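You operate a simulated robot arm through the tools that you are given. There is no shell and no other tool. Be economical: measure what you need, move in short steps, check, and stop when the job is done.

You run a simulated two-armed robot. Do the job below in one go: nothing can be reset, and whatever is moved stays where it is left.

Task
Wipe up the spill on the top of the short parts bench with the white towel and put it back.

Only the result counts: the job must be done as asked and must still hold three seconds after the hand-in. Knocking over, shifting, dropping, spilling or breaking anything else fails it. Flat cloth is picked up by pressing the open fingertips on it (5 to 10 N) and closing them slowly along it; thin cloth reads only 2 to 8 mm in the jaws.

Robot
Two 7-joint arms with two-finger parallel grippers on one trunk, on a base that drives. Base frame: it is fixed to the floor where the robot stands at the start and does not move with it; the origin is under the middle of the robot, x ahead of it, y to its left, z up. Lengths are in cm, angles in rad, forces in N, time in s.
The left shoulder is at the start at [6, 14.3, 92.6], the right one opposite. Payload 1.57 kg a hand.
The tool frame of a hand sits at the grasp point between the pads (the TCP): z along the fingers, y along the line on which they close. The tips reach 3 cm beyond it. The gripper opens to 11 cm. The fingers are 2.4 cm wide and 1.2 cm thick; the gripper's body (4.8 by 11.2 cm) begins 7.8 cm behind the TCP.
Orientation is that of the tool frame in the base frame, as a unit quaternion [x, y, z, w]. With the fingers straight down and closing along the base's y, the tool's x points along the base's -x, its y along +y and its z along -z.

Tools
- The arms move only by the tool nudge_tool. It takes "left_deltas", "right_deltas" or both (then of equal length, played together; a hand with none holds still); each is a list of rows, each an object (a shift or turn left out is 0, a gripper value left out holds the last) with "travel": the shift along the base's x, y, z in cm, a list of three; "dr": the turn, a rotation vector about the base's x, y, z in degrees, a list of three. In form: [{"travel": [tx, ty, tz], "dr": [ax, ay, az]}, ...]. A call has 1 to 8 rows; each row is the pose to reach, as a shift and turn from the pose commanded when the call began. "left_jaw" and "right_jaw" are, for a hand that has rows, the opening, from 0 (shut) to 1 (fully open), set as the call begins (left out, the last holds). Rows are played at 5 a second. More than 5 cm and 0.15 rad between two rows, or a gripper value outside its range, and nothing of the call is played. A pose out of reach is approached as far as the arm can. The call stops where the force on the tool passes 40 N (or 10 N more than at its start, if that is more) or the arm is blocked; 0.2 s more then pass. The fingers move at their own pace (about 4.5 cm/s each) and stop on an object; they squeeze with about 43 N. The grip force told is the motor's: it shows also when the fingers shut on nothing. Time passes only in rows, and 0.2 s behind the last, so rows that repeat a pose let the fingers close. It gives the time, the measured TCP pose, the force on the tool (base axes), the opening and the grip force at its end, in the units of the frame above (readings bear some noise), with the torque about the TCP (base axes, N m) and any sound that the robot's microphone picked up.
- Cameras (640 x 400 px; columns grow to the right, rows downward): "scene" is now at [4.21, -1.75, 153.2]; the picture's right is [-0.28, -0.96, 0.00], its down [-0.75, 0.22, -0.62] and it looks along [0.60, -0.18, -0.78] (base axes); focal length 255 px, centre (320, 200). "left" rides on the left gripper at [7, -1.6, -14.1] in its tool frame; the picture's right is [0.23, 0.97, 0.00], its down [-0.86, 0.20, -0.48] and it looks along [-0.47, 0.11, 0.88] (tool axes); focal length 222 px, centre (320, 200). "right" rides on the right gripper at [7, 1.6, -14.1] in its tool frame; the picture's right is [-0.23, 0.97, 0.00], its down [-0.86, -0.20, -0.48] and it looks along [-0.47, -0.11, 0.88] (tool axes); focal length 222 px, centre (320, 200). There is no depth. A picture from a camera that has moved, and an enlarged one, comes with that camera's place and axes in the base frame and with its lens.
- capture(camera): a new picture of that camera. It takes no simulated time.
- lift_body(by): slides the trunk up (or, below 0, down) by that many cm; the arms and the scene camera ride with it, the base frame stays. It gives what a move gives, with no picture.
- base_move(legs): drives the robot by 1 to 6 legs, each [ahead, left, turn to the left] in cm, cm and rad, along the robot's own axes; the way and the turn of a leg run together, so that a leg with both is an arc; at most 150 cm and 3.142 rad a leg. The arms and the cameras ride along, it lands a little off, and it stops where it bumps. It gives what a move gives.
- turn_head(pan, tilt): turns the head with the scene camera to pan (to the left, within 1.501 rad either way) and tilt (down, from -0.506 to 1.204), counted from straight ahead of the robot. It gives what a move gives.
- enlarge(camera, box): a new picture of the part [left, top, right, bottom] of that camera's present view, enlarged. It takes no simulated time.
- hand_in(): hands the job in; it is judged then, once.

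Work in short steps. Places have to be worked out from the pictures, the camera data and where the tool is seen: move nearer, look again, correct. Check each grasp and each placing, and mend what went wrong. You have 120 turns and 88 pictures in all, those below and enlarged ones among them. Open the grippers and draw the arms clear of the work before you hand the job in, unless the task says otherwise; then end with one line.

The tools are called after ">>>" as a command line: name --argument value ..., lists and objects as JSON in quotes. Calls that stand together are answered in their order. nudge_tool: Moves the arms, as the interface text tells. Its arguments: {"type":"object","properties":{"left_deltas":{"type":"array"},"left_jaw":{"type":"number"},"right_deltas":{"type":"array"},"right_jaw":{"type":"number"}},"required":[]} The other tools are called the same way: lift_body (by) slides the trunk up or down; base_move (legs) drives the base; turn_head (pan, tilt) turns the head that bears the scene camera; capture (camera) takes a picture; enlarge (camera, box) takes an enlarged picture of a part of a camera's view; hand_in () hands the job in.

At the start:

```text
time: 0.0
left_tcp_pos: [50.63, 14.38, 90.07]
left_tcp_rot: [0.0, 1.0, 0.0, 0.0]
left_ft_force: [0.1, 0.4, -1.1]
left_torque: [-0.01, -0.02, -0.01]
left_opening: 10.99
left_finger_force: 0.1
right_tcp_pos: [55.53, -34.9, 98.3]
right_tcp_rot: [0.001, 1.0, 0.0, 0.0]
right_ft_force: [0.3, 0.4, 0.6]
right_torque: [-0.05, 0.03, 0.0]
right_opening: 11.01
right_finger_force: 0.1
trunk travel left (down, up): [-52.5, 6.5]
robot x, y, heading: [-0.13, 0.05, -0.003]
head pan, tilt: [-0.284, 0.897]
```

scene: 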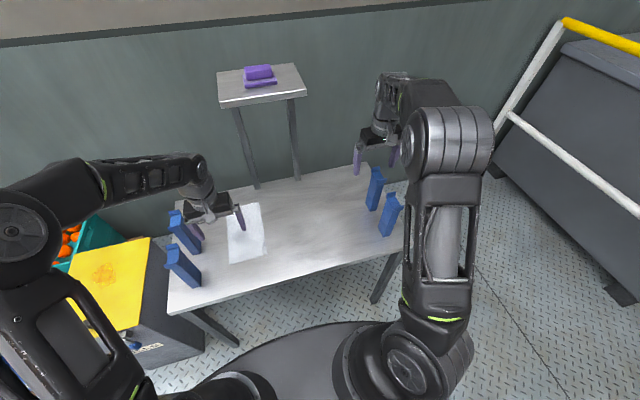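
right: 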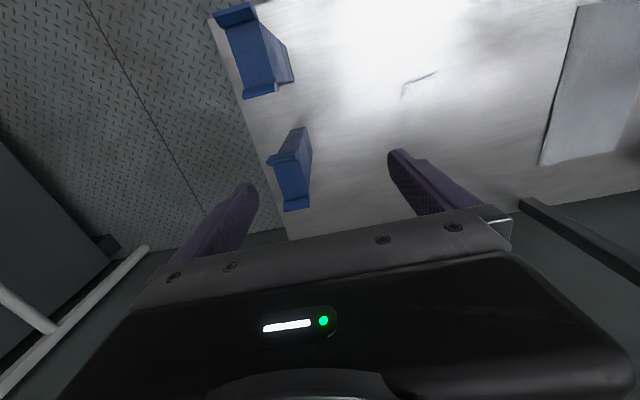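
left: 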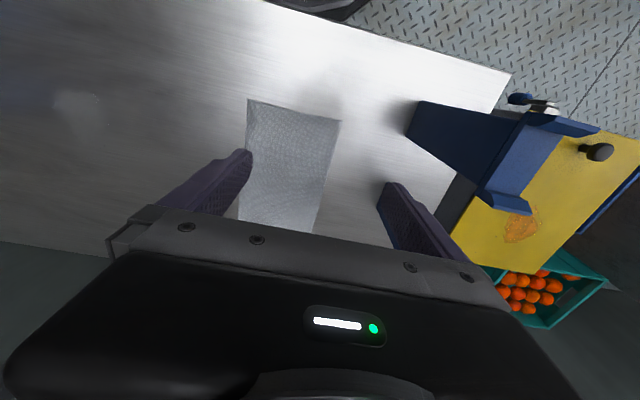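

The white towel seems to lie on the metal bench, with an orange patch on a yellow-topped box to the left. I look closer at both, to identify the benches.

>>> enlarge --camera "scene" --box '[40, 180, 280, 330]'

>>> enlarge --camera "left" --box '[400, 60, 640, 340]'

>>> turn_head --pan 0.6 --tilt 0.8

>>> capture --camera "scene"

```text
2.67 times, centred on (160, 255) of scene
camera zoom: at [4.21, -1.75, 153.2], right [-0.28, -0.96, 0.0], down [-0.75, 0.22, -0.62], along [0.6, -0.18, -0.78], focal length 680 px, centre (747, 53)
```

zoom: 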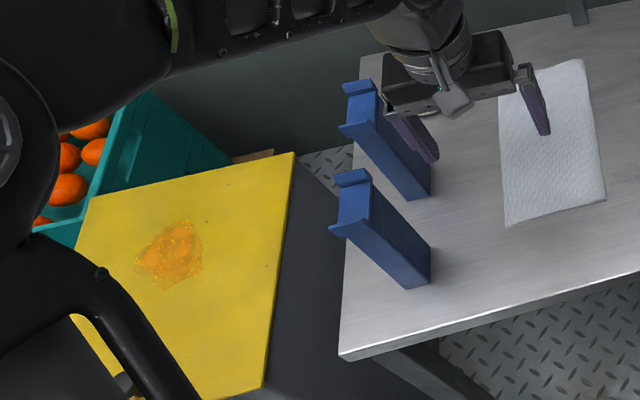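

```text
1.43 times, centred on (520, 200) of left
camera zoom: at [43.64, 12.74, 104.06], right [-0.23, 0.97, 0.0], down [0.86, 0.2, 0.48], along [0.47, 0.11, -0.88], focal length 317 px, centre (34, 200)
```

zoom: 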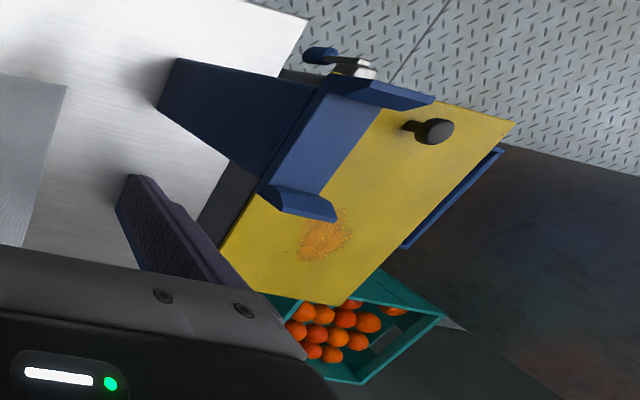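

```text
time: 1.2
left_tcp_pos: [50.73, 14.3, 90.02]
left_tcp_rot: [-0.001, 1.0, 0.0, 0.0]
left_ft_force: [-0.8, -0.3, 0.0]
left_torque: [0.01, 0.01, -0.03]
left_opening: 11.01
left_finger_force: 0.0
right_tcp_pos: [55.39, -35.06, 98.34]
right_tcp_rot: [0.0, 1.0, 0.001, 0.0]
right_ft_force: [-0.7, 0.5, -0.4]
right_torque: [-0.03, -0.03, -0.02]
right_opening: 11.03
right_finger_force: 0.0
trunk travel left (down, up): [-52.5, 6.5]
robot x, y, heading: [0.13, 0.06, 0.0]
head pan, tilt: [0.6, 0.799]
```

```text
82 pictures are left
camera scene: at [3.61, 4.93, 153.97], right [0.56, -0.83, 0.0], down [-0.59, -0.4, -0.7], along [0.58, 0.39, -0.72], focal length 255 px, centre (320, 200)
```

scene: 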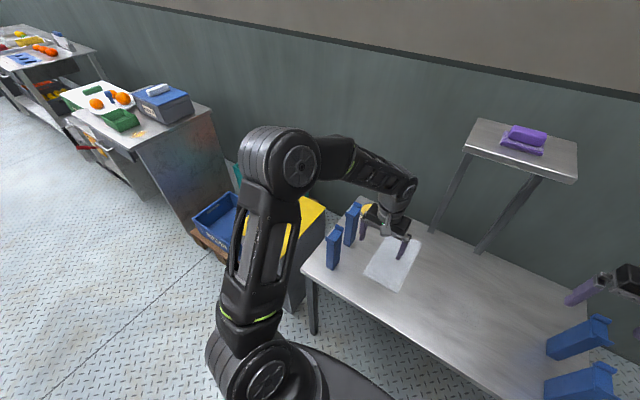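

There are more benches to the left. I look at them closer, and also at the rest of the room.

>>> enlarge --camera "scene" --box '[0, 10, 240, 200]'

>>> turn_head --pan 1.3 --tilt 0.6

>>> capture --camera "scene"

>>> turn_head --pan -1.2 --tilt 0.6

>>> capture --camera "scene"

```text
2.11 times, centred on (120, 105) of scene
camera zoom: at [3.61, 4.93, 153.97], right [0.56, -0.83, 0.0], down [-0.59, -0.4, -0.7], along [0.58, 0.39, -0.72], focal length 536 px, centre (741, 400)
```

zoom: 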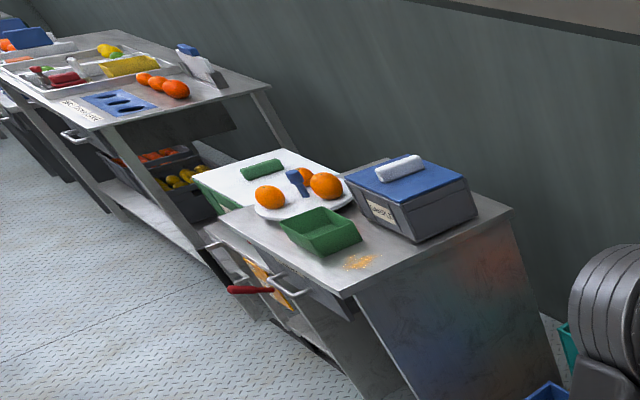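

```text
time: 2.3
left_tcp_pos: [50.68, 14.44, 89.99]
left_tcp_rot: [-0.001, 1.0, 0.001, 0.0]
left_ft_force: [0.2, -0.1, -0.1]
left_torque: [0.02, 0.0, 0.01]
left_opening: 11.01
left_finger_force: 0.0
right_tcp_pos: [55.37, -34.94, 98.19]
right_tcp_rot: [-0.001, 1.0, 0.0, 0.0]
right_ft_force: [0.7, -0.6, 0.9]
right_torque: [0.02, 0.02, 0.0]
right_opening: 11.01
right_finger_force: 0.0
trunk travel left (down, up): [-52.5, 6.5]
robot x, y, heading: [0.51, 0.16, 0.001]
head pan, tilt: [1.3, 0.6]
```

```text
80 pictures are left
camera scene: at [-0.68, 8.89, 155.66], right [0.96, -0.27, 0.0], down [-0.15, -0.54, -0.82], along [0.22, 0.79, -0.57], focal length 255 px, centre (320, 200)
```

scene: 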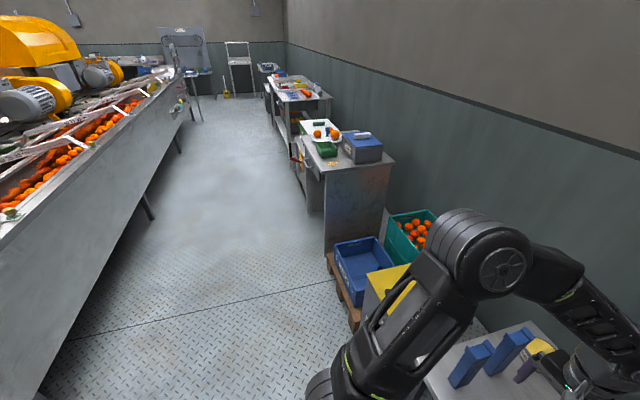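

```text
time: 4.5
left_tcp_pos: [50.68, 14.42, 89.99]
left_tcp_rot: [0.0, 1.0, 0.0, -0.001]
left_ft_force: [-0.3, -0.5, 0.6]
left_torque: [-0.01, 0.03, 0.01]
left_opening: 11.01
left_finger_force: 0.1
right_tcp_pos: [55.45, -35.07, 98.32]
right_tcp_rot: [0.0, 1.0, 0.0, 0.001]
right_ft_force: [-0.7, 0.2, -0.8]
right_torque: [-0.02, -0.03, -0.03]
right_opening: 11.0
right_finger_force: 0.1
trunk travel left (down, up): [-52.5, 6.5]
robot x, y, heading: [0.1, 0.2, 0.001]
head pan, tilt: [-1.201, 0.6]
```

```text
79 pictures are left
camera scene: at [0.15, -7.86, 155.66], right [-0.93, -0.36, 0.0], down [-0.2, 0.53, -0.83], along [0.3, -0.77, -0.56], focal length 255 px, centre (320, 200)
```

scene: 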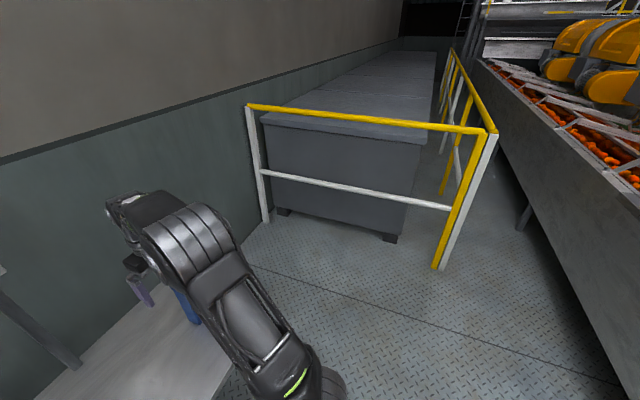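

The main bench itself may also bear a spill: the hand cameras show faint marks. I enlarge those and view the bench from the head.

>>> enlarge --camera "right" --box '[320, 20, 520, 150]'

>>> enlarge --camera "left" --box '[0, 30, 350, 240]'

>>> turn_head --pan -0.1 --tilt 0.9

>>> enlarge --camera "scene" --box '[120, 40, 520, 320]'

```text
3.08 times, centred on (420, 85) of right
camera zoom: at [48.46, -33.44, 112.42], right [0.23, 0.97, 0.0], down [0.86, -0.2, 0.48], along [0.47, -0.11, -0.88], focal length 684 px, centre (12, 554)
```

zoom: 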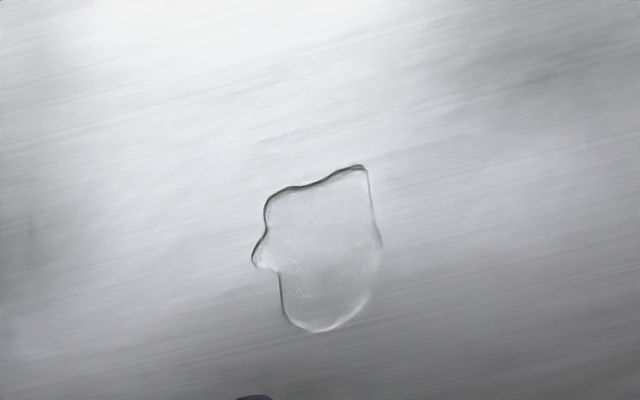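

```text
1.83 times, centred on (175, 135) of left
camera zoom: at [43.64, 12.74, 104.06], right [-0.23, 0.97, 0.0], down [0.86, 0.2, 0.48], along [0.47, 0.11, -0.88], focal length 406 px, centre (585, 319)
```

zoom: 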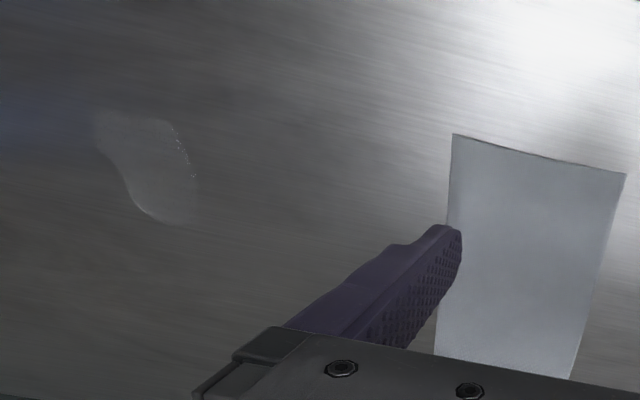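

```text
time: 5.9
left_tcp_pos: [50.61, 14.39, 89.99]
left_tcp_rot: [0.0, 1.0, 0.0, -0.001]
left_ft_force: [0.5, -0.1, 0.5]
left_torque: [0.0, -0.04, -0.04]
left_opening: 11.01
left_finger_force: 0.0
right_tcp_pos: [55.56, -35.04, 98.31]
right_tcp_rot: [0.001, 1.0, 0.0, 0.0]
right_ft_force: [-0.3, 0.3, 0.4]
right_torque: [-0.01, -0.03, 0.0]
right_opening: 11.01
right_finger_force: 0.0
trunk travel left (down, up): [-52.5, 6.5]
robot x, y, heading: [0.21, 0.47, -0.002]
head pan, tilt: [-0.099, 0.901]
```

```text
1.43 times, centred on (320, 180) of scene
camera zoom: at [4.46, -0.38, 153.18], right [-0.1, -0.99, 0.0], down [-0.78, 0.08, -0.62], along [0.62, -0.06, -0.78], focal length 364 px, centre (320, 229)
```

zoom: 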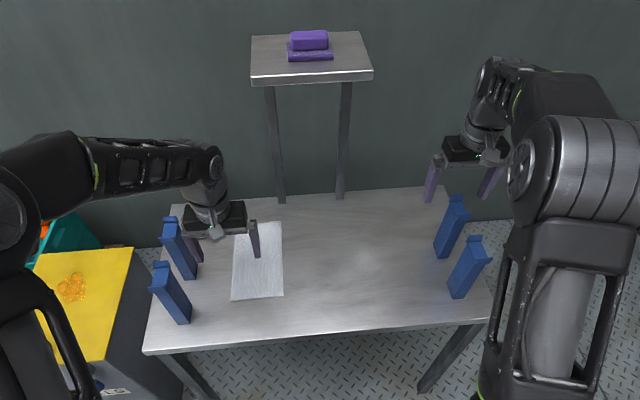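

The clear spill lies on the metal bench in front (about x 57, y -18), the towel about x 51–76, y 4–18. I move the right hand aside and the left hand over the spill for a good look.

>>> nudge_tool --right_deltas '[{"travel": [0, -4, 2]}, {"travel": [-3, -8, 4]}, {"travel": [-6, -12, 5]}, {"travel": [-8, -15, 6]}, {"travel": [-8, -15, 6]}, {"travel": [-8, -15, 6]}]' --left_deltas '[{"travel": [-1, -5, 0]}, {"travel": [-2, -9.8, 0]}, {"travel": [-3, -14.6, 0]}, {"travel": [-4, -19.4, 0]}, {"travel": [-5, -24.2, 0]}, {"travel": [-6, -28, 0]}]'

>>> capture --camera "left"

>>> capture --camera "scene"

```text
refused: row 1 steps farther than a row can; nothing moved
```

```text
75 pictures are left
camera left: at [43.64, 12.74, 104.06], right [-0.23, 0.97, 0.0], down [0.86, 0.2, 0.48], along [0.47, 0.11, -0.88], focal length 222 px, centre (320, 200)
```

left: 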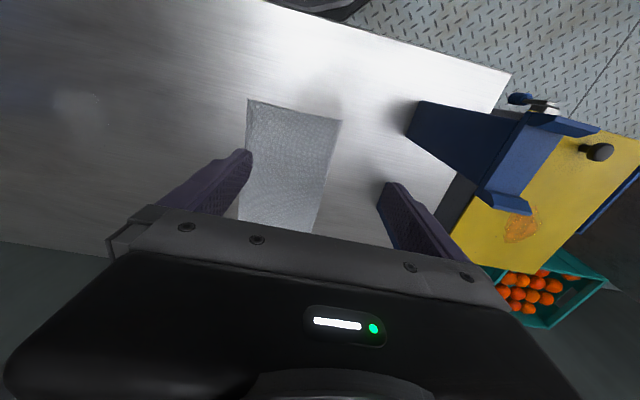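

```text
74 pictures are left
camera scene: at [4.46, -0.38, 153.18], right [-0.1, -0.99, 0.0], down [-0.78, 0.08, -0.62], along [0.62, -0.06, -0.78], focal length 255 px, centre (320, 200)
```

scene: 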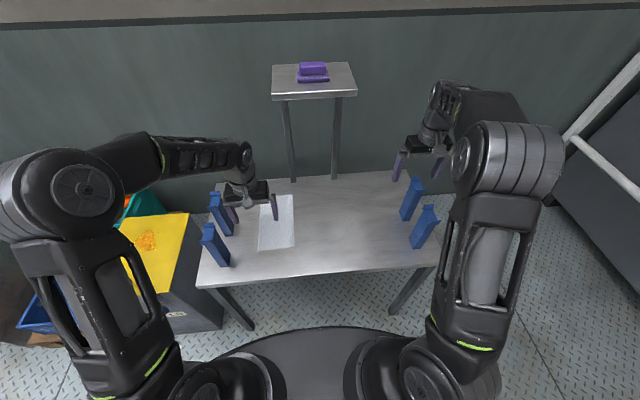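

A step was slightly over 5 cm (the -5,-1 row). I repeat with smaller steps.

>>> nudge_tool --right_deltas '[{"travel": [0, -4, 2]}, {"travel": [-2, -8, 3]}, {"travel": [-4, -11, 4]}, {"travel": [-6, -13, 5]}, {"travel": [-8, -15, 6]}, {"travel": [-8, -15, 6]}, {"travel": [-8, -15, 6]}]' --left_deltas '[{"travel": [-1, -4, 0]}, {"travel": [-2, -8.5, 0]}, {"travel": [-3, -13, 0]}, {"travel": [-4, -17.5, 0]}, {"travel": [-5, -22, 0]}, {"travel": [-6, -26, 0]}, {"travel": [-6, -28, 0]}]'

>>> capture --camera "left"

>>> capture --camera "scene"

```text
time: 7.5
left_tcp_pos: [44.48, -13.68, 89.93]
left_tcp_rot: [-0.001, 1.0, 0.0, 0.0]
left_ft_force: [0.5, 0.6, 0.1]
left_torque: [0.02, -0.01, 0.01]
left_opening: 11.02
left_finger_force: 0.0
right_tcp_pos: [47.4, -50.1, 104.28]
right_tcp_rot: [0.0, 1.0, 0.0, 0.0]
right_ft_force: [-0.1, -0.2, 0.3]
right_torque: [0.04, 0.0, 0.01]
right_opening: 11.01
right_finger_force: 0.0
trunk travel left (down, up): [-52.5, 6.5]
robot x, y, heading: [0.44, 0.08, 0.002]
head pan, tilt: [-0.099, 0.901]
```

```text
73 pictures are left
camera left: at [37.56, -15.3, 104.0], right [-0.23, 0.97, 0.0], down [0.86, 0.2, 0.48], along [0.47, 0.11, -0.88], focal length 222 px, centre (320, 200)
```

left: 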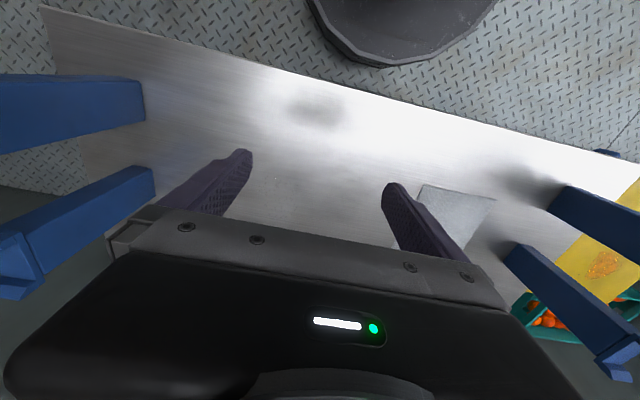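

```text
72 pictures are left
camera scene: at [4.45, -0.42, 153.18], right [-0.1, -1.0, 0.0], down [-0.78, 0.08, -0.62], along [0.62, -0.06, -0.78], focal length 255 px, centre (320, 200)
```

scene: 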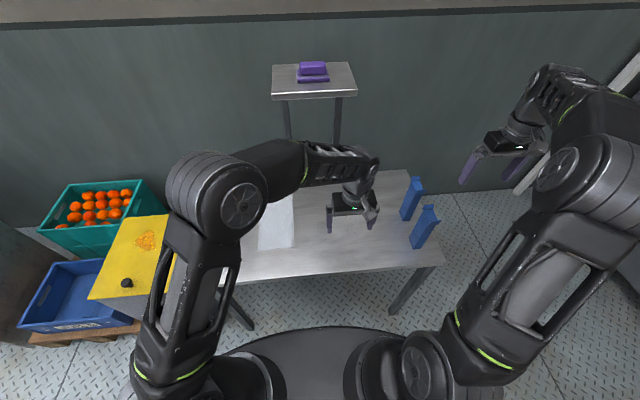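

Triangulating between views puts the bench top at z ≈ 72 rather than 67: spill x 52–60, y -22..-15; towel x 48.5–72, y 4.3–17. I'll pinch the towel close to its -y long edge with fingers closing along x, so I turn the left hand by -90° about z while moving above (60, 8).

>>> nudge_tool --left_deltas '[{"travel": [2, 2.7, 0], "dr": [0, 0, -8.5]}, {"travel": [4, 5.4, 0], "dr": [0, 0, -17]}, {"travel": [6, 8.1, 0], "dr": [0, 0, -25.5]}, {"travel": [8, 10.8, 0], "dr": [0, 0, -34]}, {"travel": [10, 13.5, 0], "dr": [0, 0, -42.5]}, {"travel": [12, 16.2, 0], "dr": [0, 0, -51]}, {"travel": [14, 19, 0], "dr": [0, 0, -59.5]}, {"travel": [15.5, 21.4, 0], "dr": [0, 0, -68]}]'

>>> nudge_tool --left_deltas '[{"travel": [0, 0, -2], "dr": [0, 0, -8]}, {"travel": [0, 0, -4], "dr": [0, 0, -15]}, {"travel": [0, 0, -5], "dr": [0, 0, -22]}, {"travel": [0, 0, -5], "dr": [0, 0, -22]}]'

>>> capture --camera "left"

>>> capture --camera "scene"

```text
time: 9.3
left_tcp_pos: [60.08, 7.72, 90.0]
left_tcp_rot: [0.56, 0.829, 0.0, 0.0]
left_ft_force: [0.1, -0.2, -0.1]
left_torque: [0.02, 0.01, 0.01]
left_opening: 11.01
left_finger_force: 0.0
right_tcp_pos: [47.48, -49.87, 104.34]
right_tcp_rot: [0.0, 1.0, 0.0, 0.0]
right_ft_force: [-0.6, -0.1, 0.2]
right_torque: [-0.01, -0.01, 0.03]
right_opening: 11.01
right_finger_force: 0.0
trunk travel left (down, up): [-52.5, 6.5]
robot x, y, heading: [-0.13, -0.19, -0.002]
head pan, tilt: [-0.099, 0.901]
```

```text
time: 10.3
left_tcp_pos: [60.05, 7.64, 84.92]
left_tcp_rot: [0.708, 0.706, 0.001, 0.0]
left_ft_force: [-0.1, -0.2, -0.9]
left_torque: [0.02, -0.03, 0.01]
left_opening: 11.0
left_finger_force: 0.1
right_tcp_pos: [47.45, -49.95, 104.25]
right_tcp_rot: [0.0, 1.0, 0.001, 0.0]
right_ft_force: [0.4, -0.7, 0.7]
right_torque: [-0.01, -0.02, 0.0]
right_opening: 10.98
right_finger_force: 0.0
trunk travel left (down, up): [-52.5, 6.5]
robot x, y, heading: [0.01, -0.04, 0.006]
head pan, tilt: [-0.099, 0.901]
```

```text
71 pictures are left
camera left: at [58.46, 14.71, 99.04], right [0.97, 0.23, 0.0], down [0.2, -0.86, 0.48], along [0.11, -0.47, -0.88], focal length 222 px, centre (320, 200)
```

left: 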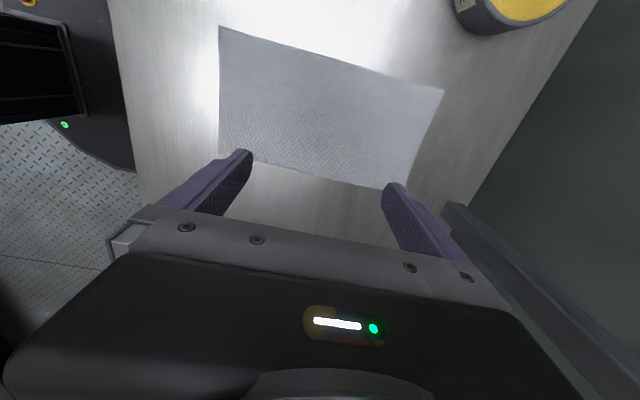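

```text
70 pictures are left
camera scene: at [4.46, -0.38, 153.18], right [-0.1, -1.0, 0.0], down [-0.78, 0.08, -0.62], along [0.62, -0.06, -0.78], focal length 255 px, centre (320, 200)
```

scene: 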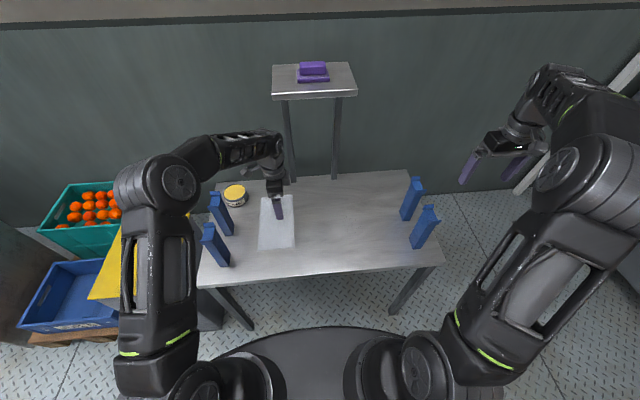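

Towel now well fixed: x 48–72.3, y 4.7–16.8, top z≈72 and edges squared to the bench. I close to a 5 cm opening and descend towards tips just above it.

>>> nudge_tool --left_deltas '[{"travel": [0, 0, -3]}, {"travel": [0, 0, -6]}, {"travel": [0, 0, -8]}, {"travel": [0, 0, -9]}, {"travel": [0, 0, -9]}]' --left_jaw 0.45

>>> capture --camera "left"

```text
time: 11.5
left_tcp_pos: [60.06, 7.68, 75.94]
left_tcp_rot: [0.707, 0.707, 0.0, 0.0]
left_ft_force: [0.1, -0.6, 0.2]
left_torque: [0.03, -0.02, -0.01]
left_opening: 4.95
left_finger_force: 0.0
right_tcp_pos: [47.63, -49.98, 104.31]
right_tcp_rot: [0.0, 1.0, 0.0, 0.0]
right_ft_force: [-0.3, -0.2, -0.2]
right_torque: [0.0, -0.02, -0.06]
right_opening: 10.99
right_finger_force: 0.2
trunk travel left (down, up): [-52.5, 6.5]
robot x, y, heading: [0.54, 0.05, -0.001]
head pan, tilt: [-0.099, 0.901]
```

```text
69 pictures are left
camera left: at [58.45, 14.76, 90.01], right [0.97, 0.23, 0.0], down [0.2, -0.86, 0.48], along [0.11, -0.47, -0.88], focal length 222 px, centre (320, 200)
```

left: 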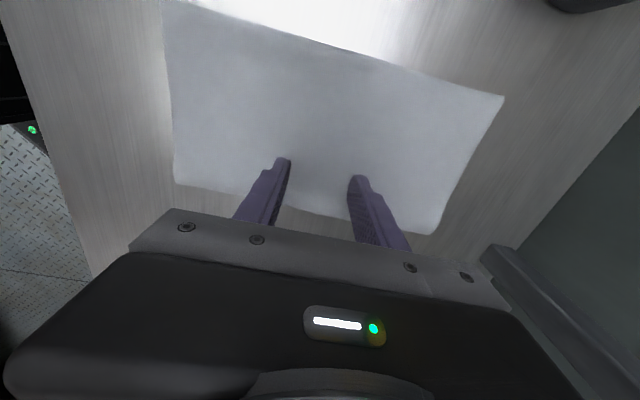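

Not yet in contact. I go down by small steps to feel the bench.

>>> nudge_tool --left_deltas '[{"travel": [0, 0, -0.3]}, {"travel": [0, 0, -0.6]}, {"travel": [0, 0, -0.8]}, {"travel": [0, 0, -0.8]}]'

```text
time: 12.5
left_tcp_pos: [60.06, 7.75, 75.16]
left_tcp_rot: [0.707, 0.707, 0.0, 0.0]
left_ft_force: [0.9, -0.2, 1.8]
left_torque: [0.0, 0.02, -0.04]
left_opening: 4.93
left_finger_force: 0.1
right_tcp_pos: [47.49, -50.05, 104.32]
right_tcp_rot: [0.0, 1.0, 0.0, 0.001]
right_ft_force: [-0.3, 0.2, 0.3]
right_torque: [-0.02, -0.02, 0.01]
right_opening: 10.98
right_finger_force: 0.0
trunk travel left (down, up): [-52.5, 6.5]
robot x, y, heading: [0.45, 0.05, 0.002]
head pan, tilt: [-0.099, 0.901]
```

The force begins to rise (1.8 N) at z 75.16, as expected. A bit further.

>>> nudge_tool --left_deltas '[{"travel": [0, 0, -0.15]}, {"travel": [0, 0, -0.3]}, {"travel": [0, 0, -0.3]}]'

```text
time: 13.3
left_tcp_pos: [60.12, 7.89, 75.13]
left_tcp_rot: [0.707, 0.707, 0.002, 0.002]
left_ft_force: [0.1, 2.2, 25.2]
left_torque: [0.06, 0.6, -0.05]
left_opening: 4.95
left_finger_force: 0.0
right_tcp_pos: [47.37, -50.04, 104.41]
right_tcp_rot: [0.0, 1.0, 0.0, 0.001]
right_ft_force: [0.1, -0.6, 0.1]
right_torque: [0.0, 0.01, 0.01]
right_opening: 11.01
right_finger_force: 0.1
trunk travel left (down, up): [-52.5, 6.5]
robot x, y, heading: [-0.3, -0.09, -0.002]
head pan, tilt: [-0.099, 0.901]
```

The contact is stiff (25 N). I back off 0.2 cm to about 8 N and begin closing slowly.

>>> nudge_tool --left_deltas '[{"travel": [0, 0, 0.2]}, {"travel": [0, 0, 0.2]}]'

>>> nudge_tool --left_deltas '[{"travel": [0, 0, 0]}, {"travel": [0, 0, 0]}]' --left_jaw 0.38

>>> nudge_tool --left_deltas '[{"travel": [0, 0, 0]}, {"travel": [0, 0, 0]}]' --left_jaw 0.3

>>> capture --camera "left"

```text
time: 13.9
left_tcp_pos: [60.06, 7.72, 75.31]
left_tcp_rot: [0.708, 0.707, 0.001, 0.001]
left_ft_force: [1.7, 1.5, 18.1]
left_torque: [0.02, 0.14, 0.0]
left_opening: 4.93
left_finger_force: 0.1
right_tcp_pos: [47.44, -50.01, 104.29]
right_tcp_rot: [0.0, 1.0, 0.0, 0.002]
right_ft_force: [-0.2, 0.1, 0.0]
right_torque: [0.01, -0.01, 0.0]
right_opening: 11.0
right_finger_force: 0.1
trunk travel left (down, up): [-52.5, 6.5]
robot x, y, heading: [-0.05, -0.07, 0.002]
head pan, tilt: [-0.099, 0.901]
```

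```text
time: 14.5
left_tcp_pos: [60.0, 7.73, 75.22]
left_tcp_rot: [0.707, 0.707, 0.0, 0.0]
left_ft_force: [-1.2, -0.7, 18.6]
left_torque: [-0.02, 0.1, -0.01]
left_opening: 4.05
left_finger_force: 0.1
right_tcp_pos: [47.3, -50.19, 104.49]
right_tcp_rot: [-0.001, 1.0, 0.0, 0.002]
right_ft_force: [0.3, -0.4, 0.0]
right_torque: [0.0, -0.03, 0.0]
right_opening: 11.01
right_finger_force: 0.0
trunk travel left (down, up): [-52.5, 6.5]
robot x, y, heading: [-0.33, -0.31, -0.003]
head pan, tilt: [-0.099, 0.901]
```

```text
time: 15.1
left_tcp_pos: [60.02, 7.75, 75.2]
left_tcp_rot: [0.707, 0.707, 0.001, 0.0]
left_ft_force: [-1.3, -0.1, 18.0]
left_torque: [0.0, 0.1, 0.04]
left_opening: 3.15
left_finger_force: 0.0
right_tcp_pos: [47.39, -49.92, 104.31]
right_tcp_rot: [0.0, 1.0, 0.0, 0.001]
right_ft_force: [-0.4, -0.1, -0.4]
right_torque: [-0.01, -0.01, 0.01]
right_opening: 11.01
right_finger_force: 0.0
trunk travel left (down, up): [-52.5, 6.5]
robot x, y, heading: [-0.19, 0.05, 0.001]
head pan, tilt: [-0.099, 0.901]
```

```text
68 pictures are left
camera left: at [58.38, 14.71, 89.24], right [0.97, 0.23, 0.0], down [0.2, -0.85, 0.48], along [0.11, -0.47, -0.88], focal length 222 px, centre (320, 200)
```

left: 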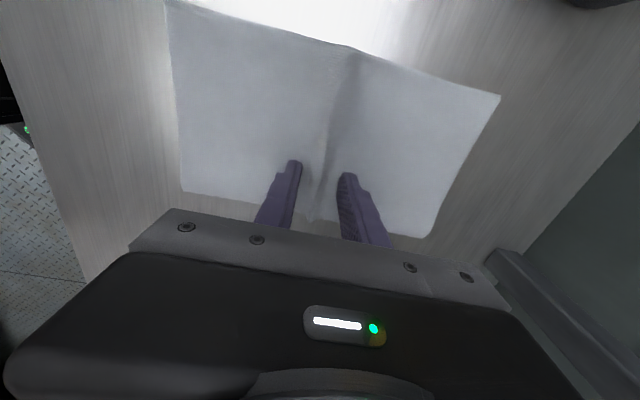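

The fold is rising between the fingers. I ease up 0.1 cm (force 18 → ~8 N) and close on.

>>> nudge_tool --left_deltas '[{"travel": [0, 0, 0.09]}, {"travel": [0, 0, 0.09]}]' --left_jaw 0.22

>>> nudge_tool --left_deltas '[{"travel": [0, 0, 0]}, {"travel": [0, 0, 0]}]' --left_jaw 0.14

>>> nudge_tool --left_deltas '[{"travel": [0, 0, 0]}, {"travel": [0, 0, 0]}]' --left_jaw 0.07

>>> nudge_tool --left_deltas '[{"travel": [0, 0, 0]}, {"travel": [0, 0, 0]}, {"travel": [0, 0, 0]}]' --left_jaw 0.0

>>> capture --camera "left"

```text
time: 15.7
left_tcp_pos: [60.05, 7.76, 75.21]
left_tcp_rot: [0.708, 0.707, 0.0, 0.0]
left_ft_force: [0.4, 0.2, 9.6]
left_torque: [-0.01, -0.01, 0.01]
left_opening: 2.29
left_finger_force: 0.0
right_tcp_pos: [47.5, -50.02, 104.28]
right_tcp_rot: [0.0, 1.0, -0.001, 0.0]
right_ft_force: [-0.2, -1.0, 0.2]
right_torque: [0.01, 0.01, -0.01]
right_opening: 11.0
right_finger_force: 0.1
trunk travel left (down, up): [-52.5, 6.5]
robot x, y, heading: [-0.16, -0.07, 0.003]
head pan, tilt: [-0.099, 0.901]
```

```text
time: 16.3
left_tcp_pos: [60.12, 7.75, 75.16]
left_tcp_rot: [0.707, 0.707, 0.001, 0.0]
left_ft_force: [0.4, 0.6, 5.6]
left_torque: [0.0, 0.01, 0.03]
left_opening: 1.47
left_finger_force: 0.0
right_tcp_pos: [47.47, -49.87, 104.35]
right_tcp_rot: [0.0, 1.0, -0.001, 0.001]
right_ft_force: [0.6, -0.7, -0.8]
right_torque: [-0.02, 0.02, 0.04]
right_opening: 11.0
right_finger_force: 0.0
trunk travel left (down, up): [-52.5, 6.5]
robot x, y, heading: [-0.08, 0.03, -0.001]
head pan, tilt: [-0.099, 0.901]
```

```text
time: 16.9
left_tcp_pos: [60.08, 7.82, 75.19]
left_tcp_rot: [0.707, 0.707, 0.0, 0.0]
left_ft_force: [-0.5, -0.8, 5.6]
left_torque: [-0.01, 0.02, 0.0]
left_opening: 0.99
left_finger_force: 2.6
right_tcp_pos: [47.42, -50.02, 104.37]
right_tcp_rot: [0.0, 1.0, 0.0, 0.0]
right_ft_force: [-0.6, 0.3, 0.1]
right_torque: [0.01, -0.02, -0.03]
right_opening: 11.01
right_finger_force: 0.0
trunk travel left (down, up): [-52.5, 6.5]
robot x, y, heading: [0.15, -0.01, -0.002]
head pan, tilt: [-0.099, 0.901]
```

```text
time: 17.7
left_tcp_pos: [60.02, 7.8, 75.2]
left_tcp_rot: [0.707, 0.707, 0.0, 0.001]
left_ft_force: [0.3, 0.2, 4.5]
left_torque: [0.03, 0.0, -0.04]
left_opening: 0.38
left_finger_force: 24.5
right_tcp_pos: [47.59, -49.96, 104.22]
right_tcp_rot: [0.0, 1.0, 0.0, 0.0]
right_ft_force: [-0.5, 1.2, 0.4]
right_torque: [-0.05, 0.0, 0.0]
right_opening: 10.99
right_finger_force: 0.1
trunk travel left (down, up): [-52.5, 6.5]
robot x, y, heading: [0.05, -0.18, 0.0]
head pan, tilt: [-0.099, 0.901]
```

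```text
67 pictures are left
camera left: at [58.45, 14.75, 89.28], right [0.97, 0.23, 0.0], down [0.2, -0.86, 0.48], along [0.11, -0.47, -0.88], focal length 222 px, centre (320, 200)
```

left: 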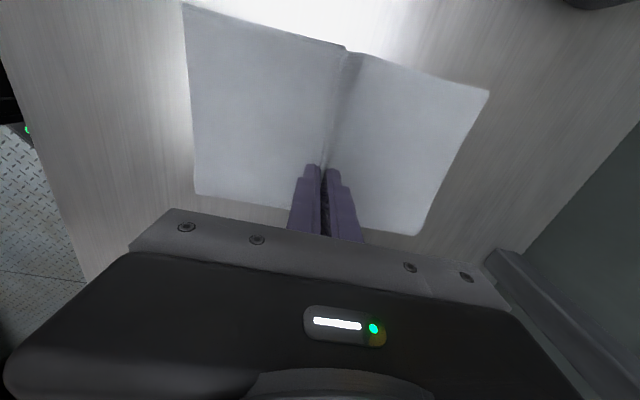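

Gripped: 0.38 cm in the jaws with 24 N. I lift a little to check the hold.

>>> nudge_tool --left_deltas '[{"travel": [0, 0, 1]}, {"travel": [0, 0, 2.5]}, {"travel": [0, -1, 4]}, {"travel": [0, -1, 4]}]'

>>> capture --camera "left"

```text
time: 18.7
left_tcp_pos: [60.03, 6.68, 79.1]
left_tcp_rot: [0.707, 0.707, 0.001, 0.0]
left_ft_force: [0.7, 1.0, -0.1]
left_torque: [-0.04, 0.01, 0.01]
left_opening: 0.37
left_finger_force: 24.2
right_tcp_pos: [47.48, -50.06, 104.24]
right_tcp_rot: [-0.001, 1.0, 0.0, 0.0]
right_ft_force: [-0.2, 0.5, 0.5]
right_torque: [0.02, 0.02, 0.02]
right_opening: 11.0
right_finger_force: 0.0
trunk travel left (down, up): [-52.5, 6.5]
robot x, y, heading: [-0.13, 0.08, -0.003]
head pan, tilt: [-0.099, 0.901]
```

```text
66 pictures are left
camera left: at [58.42, 13.72, 93.25], right [0.97, 0.23, 0.0], down [0.2, -0.85, 0.48], along [0.11, -0.47, -0.88], focal length 222 px, centre (320, 200)
```

left: 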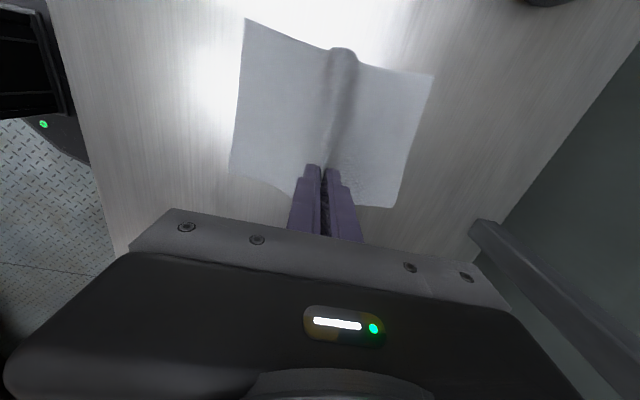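

The towel follows. I carry it low towards the spill: to (56, -12), z 76.5.

>>> nudge_tool --left_deltas '[{"travel": [0, -2.5, 0]}, {"travel": [-1, -5.5, 0]}, {"travel": [-2, -8.5, 0]}, {"travel": [-3, -11.5, 0]}, {"travel": [-4, -14.5, -1]}, {"travel": [-4, -17, -2]}, {"travel": [-4, -19, -2.6]}, {"travel": [-4, -19, -2.6]}]'

>>> capture --camera "left"

>>> enlarge --camera "scene" --box '[200, 140, 460, 300]'

```text
time: 20.5
left_tcp_pos: [56.03, -12.26, 76.61]
left_tcp_rot: [0.707, 0.707, 0.0, -0.001]
left_ft_force: [0.0, 1.1, 1.0]
left_torque: [0.01, 0.04, 0.04]
left_opening: 0.33
left_finger_force: 24.2
right_tcp_pos: [47.47, -50.01, 104.21]
right_tcp_rot: [0.0, 1.0, 0.0, 0.001]
right_ft_force: [0.4, -1.2, -0.3]
right_torque: [-0.01, 0.03, 0.0]
right_opening: 11.0
right_finger_force: 0.0
trunk travel left (down, up): [-52.5, 6.5]
robot x, y, heading: [-0.06, 0.13, -0.004]
head pan, tilt: [-0.099, 0.901]
```

```text
65 pictures are left
camera left: at [54.44, -5.25, 90.72], right [0.97, 0.23, 0.0], down [0.2, -0.86, 0.48], along [0.11, -0.47, -0.88], focal length 222 px, centre (320, 200)
```

left: 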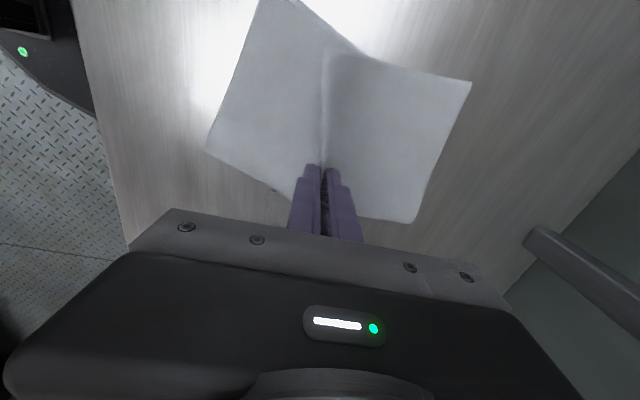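

```text
2.46 times, centred on (330, 220) of scene
camera zoom: at [4.46, -0.37, 153.18], right [-0.1, -1.0, 0.0], down [-0.78, 0.08, -0.62], along [0.62, -0.06, -0.78], focal length 627 px, centre (295, 151)
```

zoom: 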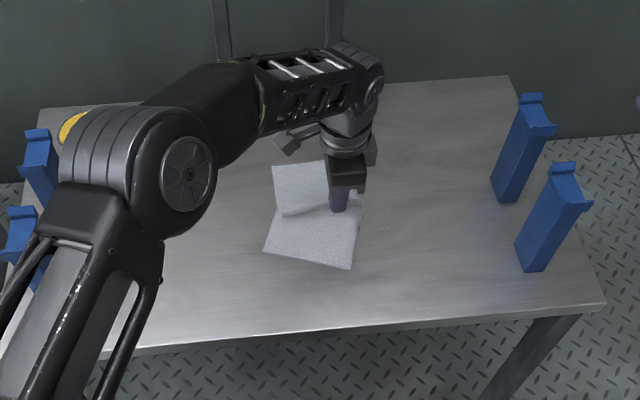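

Now I press down lightly (to about 8 N) and stroke towards -y across the spill.

>>> nudge_tool --left_deltas '[{"travel": [0, -0.5, -0.9]}, {"travel": [0, -1, -1.45]}, {"travel": [0, -3, -1.45]}, {"travel": [0, -5, -1.45]}, {"travel": [0, -7, -1.45]}, {"travel": [0, -9, -1.45]}, {"travel": [0, -11, -1.45]}, {"travel": [0, -12, -1.45]}]'

>>> capture --camera "left"

>>> enlarge --camera "scene" --box '[260, 160, 460, 290]'

```text
time: 22.3
left_tcp_pos: [55.53, -21.14, 75.33]
left_tcp_rot: [0.707, 0.707, 0.0, 0.0]
left_ft_force: [0.5, 0.1, 4.2]
left_torque: [0.06, 0.01, 0.02]
left_opening: 0.36
left_finger_force: 24.5
left hand out of reach, approached as far as the arm can: row 6, 7, 8
right_tcp_pos: [47.56, -49.91, 104.37]
right_tcp_rot: [-0.001, 1.0, 0.0, 0.001]
right_ft_force: [-0.3, 0.0, 0.9]
right_torque: [0.01, -0.03, 0.01]
right_opening: 11.02
right_finger_force: 0.1
trunk travel left (down, up): [-52.5, 6.5]
robot x, y, heading: [-0.25, 0.16, -0.003]
head pan, tilt: [-0.099, 0.901]
```

```text
63 pictures are left
camera left: at [53.85, -14.02, 89.32], right [0.97, 0.23, 0.0], down [0.2, -0.86, 0.48], along [0.11, -0.47, -0.88], focal length 222 px, centre (320, 200)
```

left: 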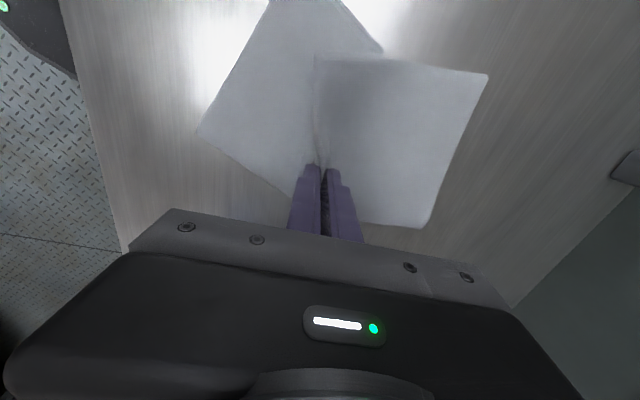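

```text
3.08 times, centred on (360, 225) of scene
camera zoom: at [4.44, -0.37, 153.18], right [-0.1, -0.99, 0.0], down [-0.78, 0.08, -0.62], along [0.62, -0.06, -0.78], focal length 784 px, centre (197, 123)
```

zoom: 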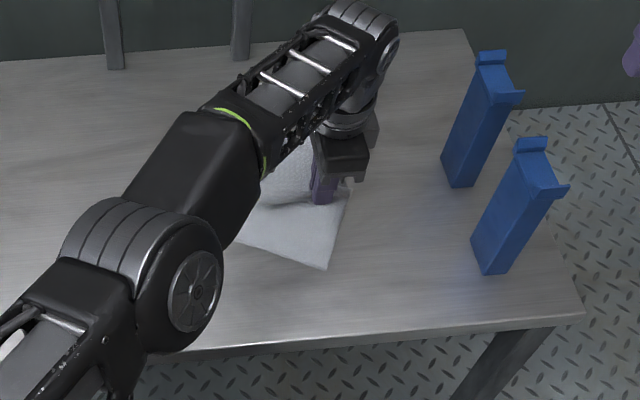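

The reach limit is y ≈ -21 here. I go back +y with zig-zag strokes in x while pressing, within the spill area; first a short move to see where the commanded pose counts from.

>>> nudge_tool --left_deltas '[{"travel": [0, 2, 0]}, {"travel": [0, 4.3, 0]}, {"travel": [0, 4.3, 0]}]'

```text
time: 23.1
left_tcp_pos: [55.49, -16.74, 75.28]
left_tcp_rot: [0.707, 0.707, 0.0, 0.0]
left_ft_force: [0.0, -2.8, 5.2]
left_torque: [-0.02, 0.04, -0.03]
left_opening: 0.34
left_finger_force: 24.8
right_tcp_pos: [47.5, -49.94, 104.34]
right_tcp_rot: [0.0, 1.0, 0.0, 0.0]
right_ft_force: [0.4, 0.7, 0.0]
right_torque: [-0.02, 0.02, 0.02]
right_opening: 11.02
right_finger_force: 0.0
trunk travel left (down, up): [-52.5, 6.5]
robot x, y, heading: [0.14, 0.15, -0.001]
head pan, tilt: [-0.099, 0.901]
```

The deltas count from the reached pose. Now strokes along x at y ≈ -17, -19 and -15.

>>> nudge_tool --left_deltas '[{"travel": [2, -1, -0.03]}, {"travel": [4.5, -1, -0.03]}, {"travel": [2, -1, -0.03]}, {"travel": [-1, -1.5, -0.03]}, {"travel": [-4, -2, -0.03]}, {"travel": [-2, -3, -0.03]}, {"travel": [1, -3, -0.03]}, {"travel": [3, -3, -0.03]}]'

>>> nudge_tool --left_deltas '[{"travel": [-2, 0, 0]}, {"travel": [-5, 0, 0]}, {"travel": [-7, 1, 0]}, {"travel": [-6, 4, 0]}, {"travel": [-3, 4.5, 0]}, {"travel": [0, 4.5, 0]}, {"travel": [1, 4.5, 0]}, {"travel": [-2, 3, 0]}]'

>>> capture --camera "left"

>>> enlarge --camera "scene" --box '[260, 160, 460, 290]'

```text
time: 24.9
left_tcp_pos: [56.4, -19.58, 75.29]
left_tcp_rot: [0.708, 0.707, -0.001, -0.001]
left_ft_force: [-0.4, -0.2, 0.3]
left_torque: [0.01, 0.03, 0.0]
left_opening: 0.34
left_finger_force: 24.8
left hand out of reach, approached as far as the arm can: row 2, 8
right_tcp_pos: [47.47, -49.99, 104.3]
right_tcp_rot: [0.0, 1.0, -0.001, 0.0]
right_ft_force: [0.3, 0.7, -0.6]
right_torque: [0.02, -0.01, -0.01]
right_opening: 11.01
right_finger_force: 0.1
trunk travel left (down, up): [-52.5, 6.5]
robot x, y, heading: [-0.04, -0.06, 0.005]
head pan, tilt: [-0.099, 0.901]
```

```text
time: 26.7
left_tcp_pos: [54.54, -16.73, 75.26]
left_tcp_rot: [0.707, 0.707, 0.001, 0.0]
left_ft_force: [-0.5, -1.2, 2.4]
left_torque: [0.06, -0.01, 0.02]
left_opening: 0.35
left_finger_force: 24.5
right_tcp_pos: [47.48, -50.09, 104.26]
right_tcp_rot: [0.0, 1.0, 0.001, 0.0]
right_ft_force: [-0.6, -0.6, 0.1]
right_torque: [-0.02, 0.02, -0.03]
right_opening: 10.98
right_finger_force: 0.1
trunk travel left (down, up): [-52.5, 6.5]
robot x, y, heading: [0.22, -0.09, 0.001]
head pan, tilt: [-0.099, 0.901]
```

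```text
61 pictures are left
camera left: at [52.84, -9.64, 89.32], right [0.97, 0.23, 0.0], down [0.2, -0.86, 0.48], along [0.11, -0.47, -0.88], focal length 222 px, centre (320, 200)
```

left: 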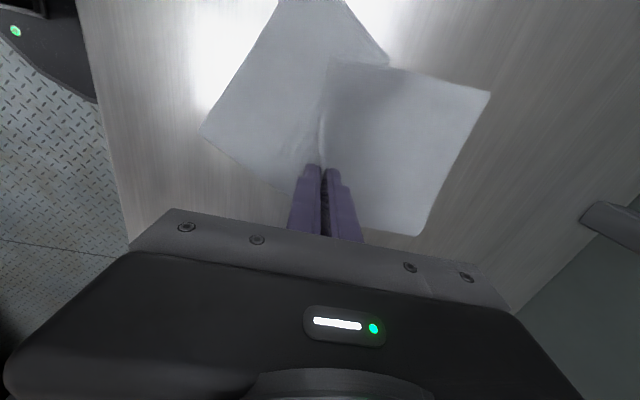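

```text
3.08 times, centred on (360, 225) of scene
camera zoom: at [4.39, -0.42, 153.18], right [-0.1, -1.0, 0.0], down [-0.78, 0.08, -0.62], along [0.62, -0.06, -0.78], focal length 784 px, centre (197, 123)
```

zoom: 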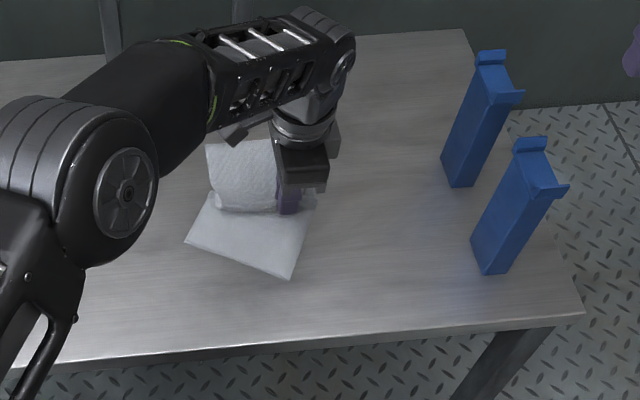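

No spill seen to the right of the hand. I lift the towel and move off to +y, then inspect the spot.

>>> nudge_tool --left_deltas '[{"travel": [0, 0, 4]}, {"travel": [0.5, 1, 8]}, {"travel": [1, 3, 12]}, {"travel": [2, 7, 14]}, {"travel": [3, 11.5, 14]}, {"travel": [4, 16, 14]}, {"travel": [5, 20.5, 14]}, {"travel": [5.5, 24, 14]}]'

>>> enlarge --camera "scene" --box '[260, 160, 460, 290]'

>>> capture --camera "right"

>>> capture --camera "left"

```text
time: 28.5
left_tcp_pos: [59.9, 7.45, 89.17]
left_tcp_rot: [0.707, 0.707, 0.0, 0.0]
left_ft_force: [-0.8, 0.1, -0.1]
left_torque: [0.01, 0.03, 0.0]
left_opening: 0.36
left_finger_force: 24.8
right_tcp_pos: [47.5, -49.93, 104.32]
right_tcp_rot: [0.0, 1.0, 0.0, 0.0]
right_ft_force: [-0.2, 0.1, 0.2]
right_torque: [-0.05, 0.03, -0.01]
right_opening: 11.0
right_finger_force: 0.0
trunk travel left (down, up): [-52.5, 6.5]
robot x, y, heading: [-0.16, -0.07, 0.003]
head pan, tilt: [-0.099, 0.901]
```

```text
3.08 times, centred on (360, 225) of scene
camera zoom: at [4.46, -0.32, 153.18], right [-0.1, -0.99, 0.0], down [-0.78, 0.08, -0.62], along [0.62, -0.06, -0.78], focal length 784 px, centre (197, 123)
```

zoom: 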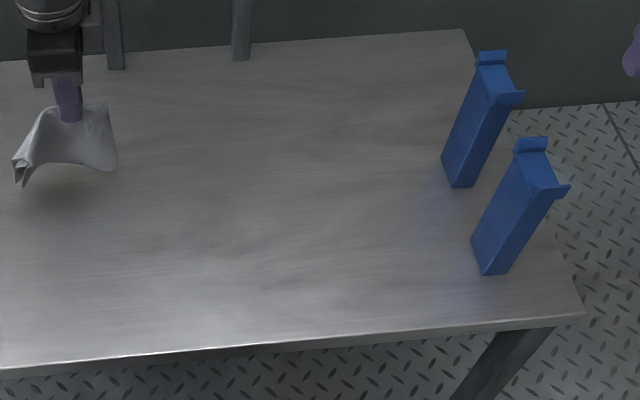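

```text
58 pictures are left
camera right: at [40.48, -48.39, 118.47], right [0.23, 0.97, 0.0], down [0.86, -0.2, 0.48], along [0.47, -0.11, -0.88], focal length 222 px, centre (320, 200)
```

right: 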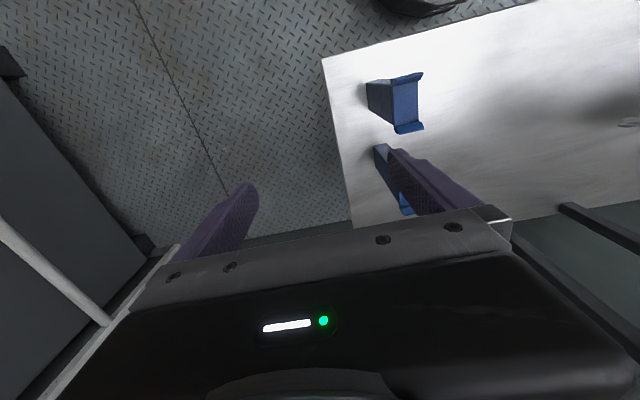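

```text
57 pictures are left
camera left: at [58.33, 14.46, 103.31], right [0.97, 0.23, 0.0], down [0.2, -0.85, 0.48], along [0.11, -0.47, -0.88], focal length 222 px, centre (320, 200)
```

left: 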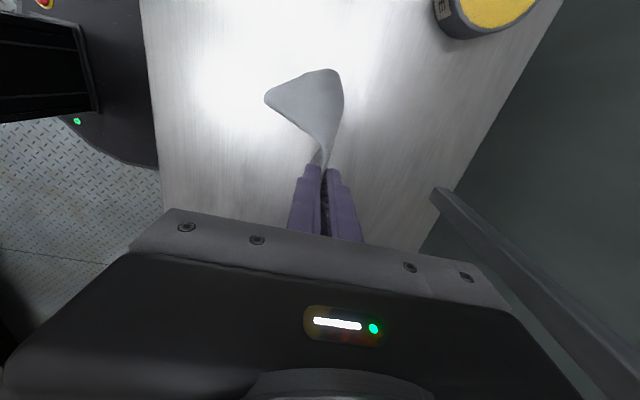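

The scene view looks clean, but the spill showed best from the right hand's starting pose, so I return there to verify.

>>> nudge_tool --right_deltas '[{"travel": [2, 3, -1]}, {"travel": [4, 6, -2]}, {"travel": [6, 9, -4]}, {"travel": [8, 12, -5]}, {"travel": [8, 15, -6]}, {"travel": [8, 15, -6]}]'

>>> enlarge --camera "right" --box '[320, 20, 520, 150]'

>>> capture --camera "right"

```text
time: 29.9
left_tcp_pos: [59.9, 7.41, 89.26]
left_tcp_rot: [0.707, 0.707, -0.001, 0.0]
left_ft_force: [0.0, 0.0, 0.5]
left_torque: [-0.04, 0.02, 0.01]
left_opening: 0.35
left_finger_force: 24.4
right_tcp_pos: [55.62, -35.0, 98.18]
right_tcp_rot: [0.0, 1.0, 0.0, 0.0]
right_ft_force: [-0.3, -0.2, -0.5]
right_torque: [0.01, 0.02, 0.01]
right_opening: 11.01
right_finger_force: 0.1
trunk travel left (down, up): [-52.5, 6.5]
robot x, y, heading: [-0.25, 0.08, 0.001]
head pan, tilt: [-0.099, 0.901]
```

```text
3.08 times, centred on (420, 85) of right
camera zoom: at [48.6, -33.4, 112.31], right [0.23, 0.97, 0.0], down [0.86, -0.2, 0.48], along [0.47, -0.11, -0.88], focal length 684 px, centre (12, 554)
```

zoom: 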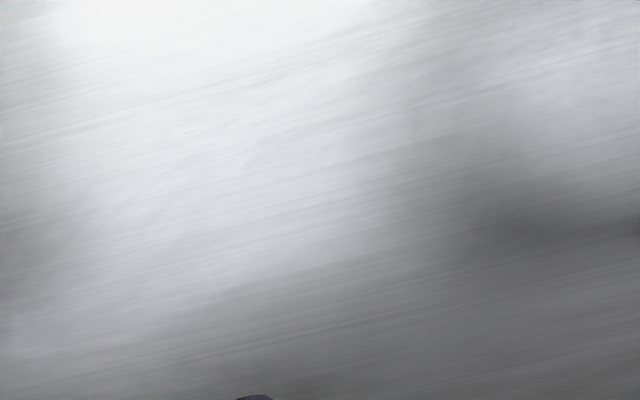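

```text
55 pictures are left
camera right: at [48.6, -33.4, 112.31], right [0.23, 0.97, 0.0], down [0.86, -0.2, 0.48], along [0.47, -0.11, -0.88], focal length 222 px, centre (320, 200)
```

right: 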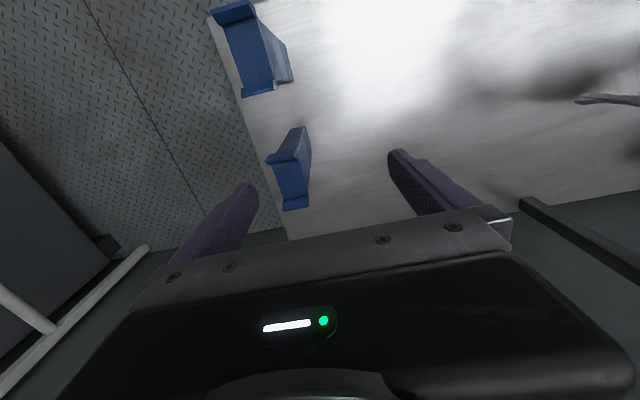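

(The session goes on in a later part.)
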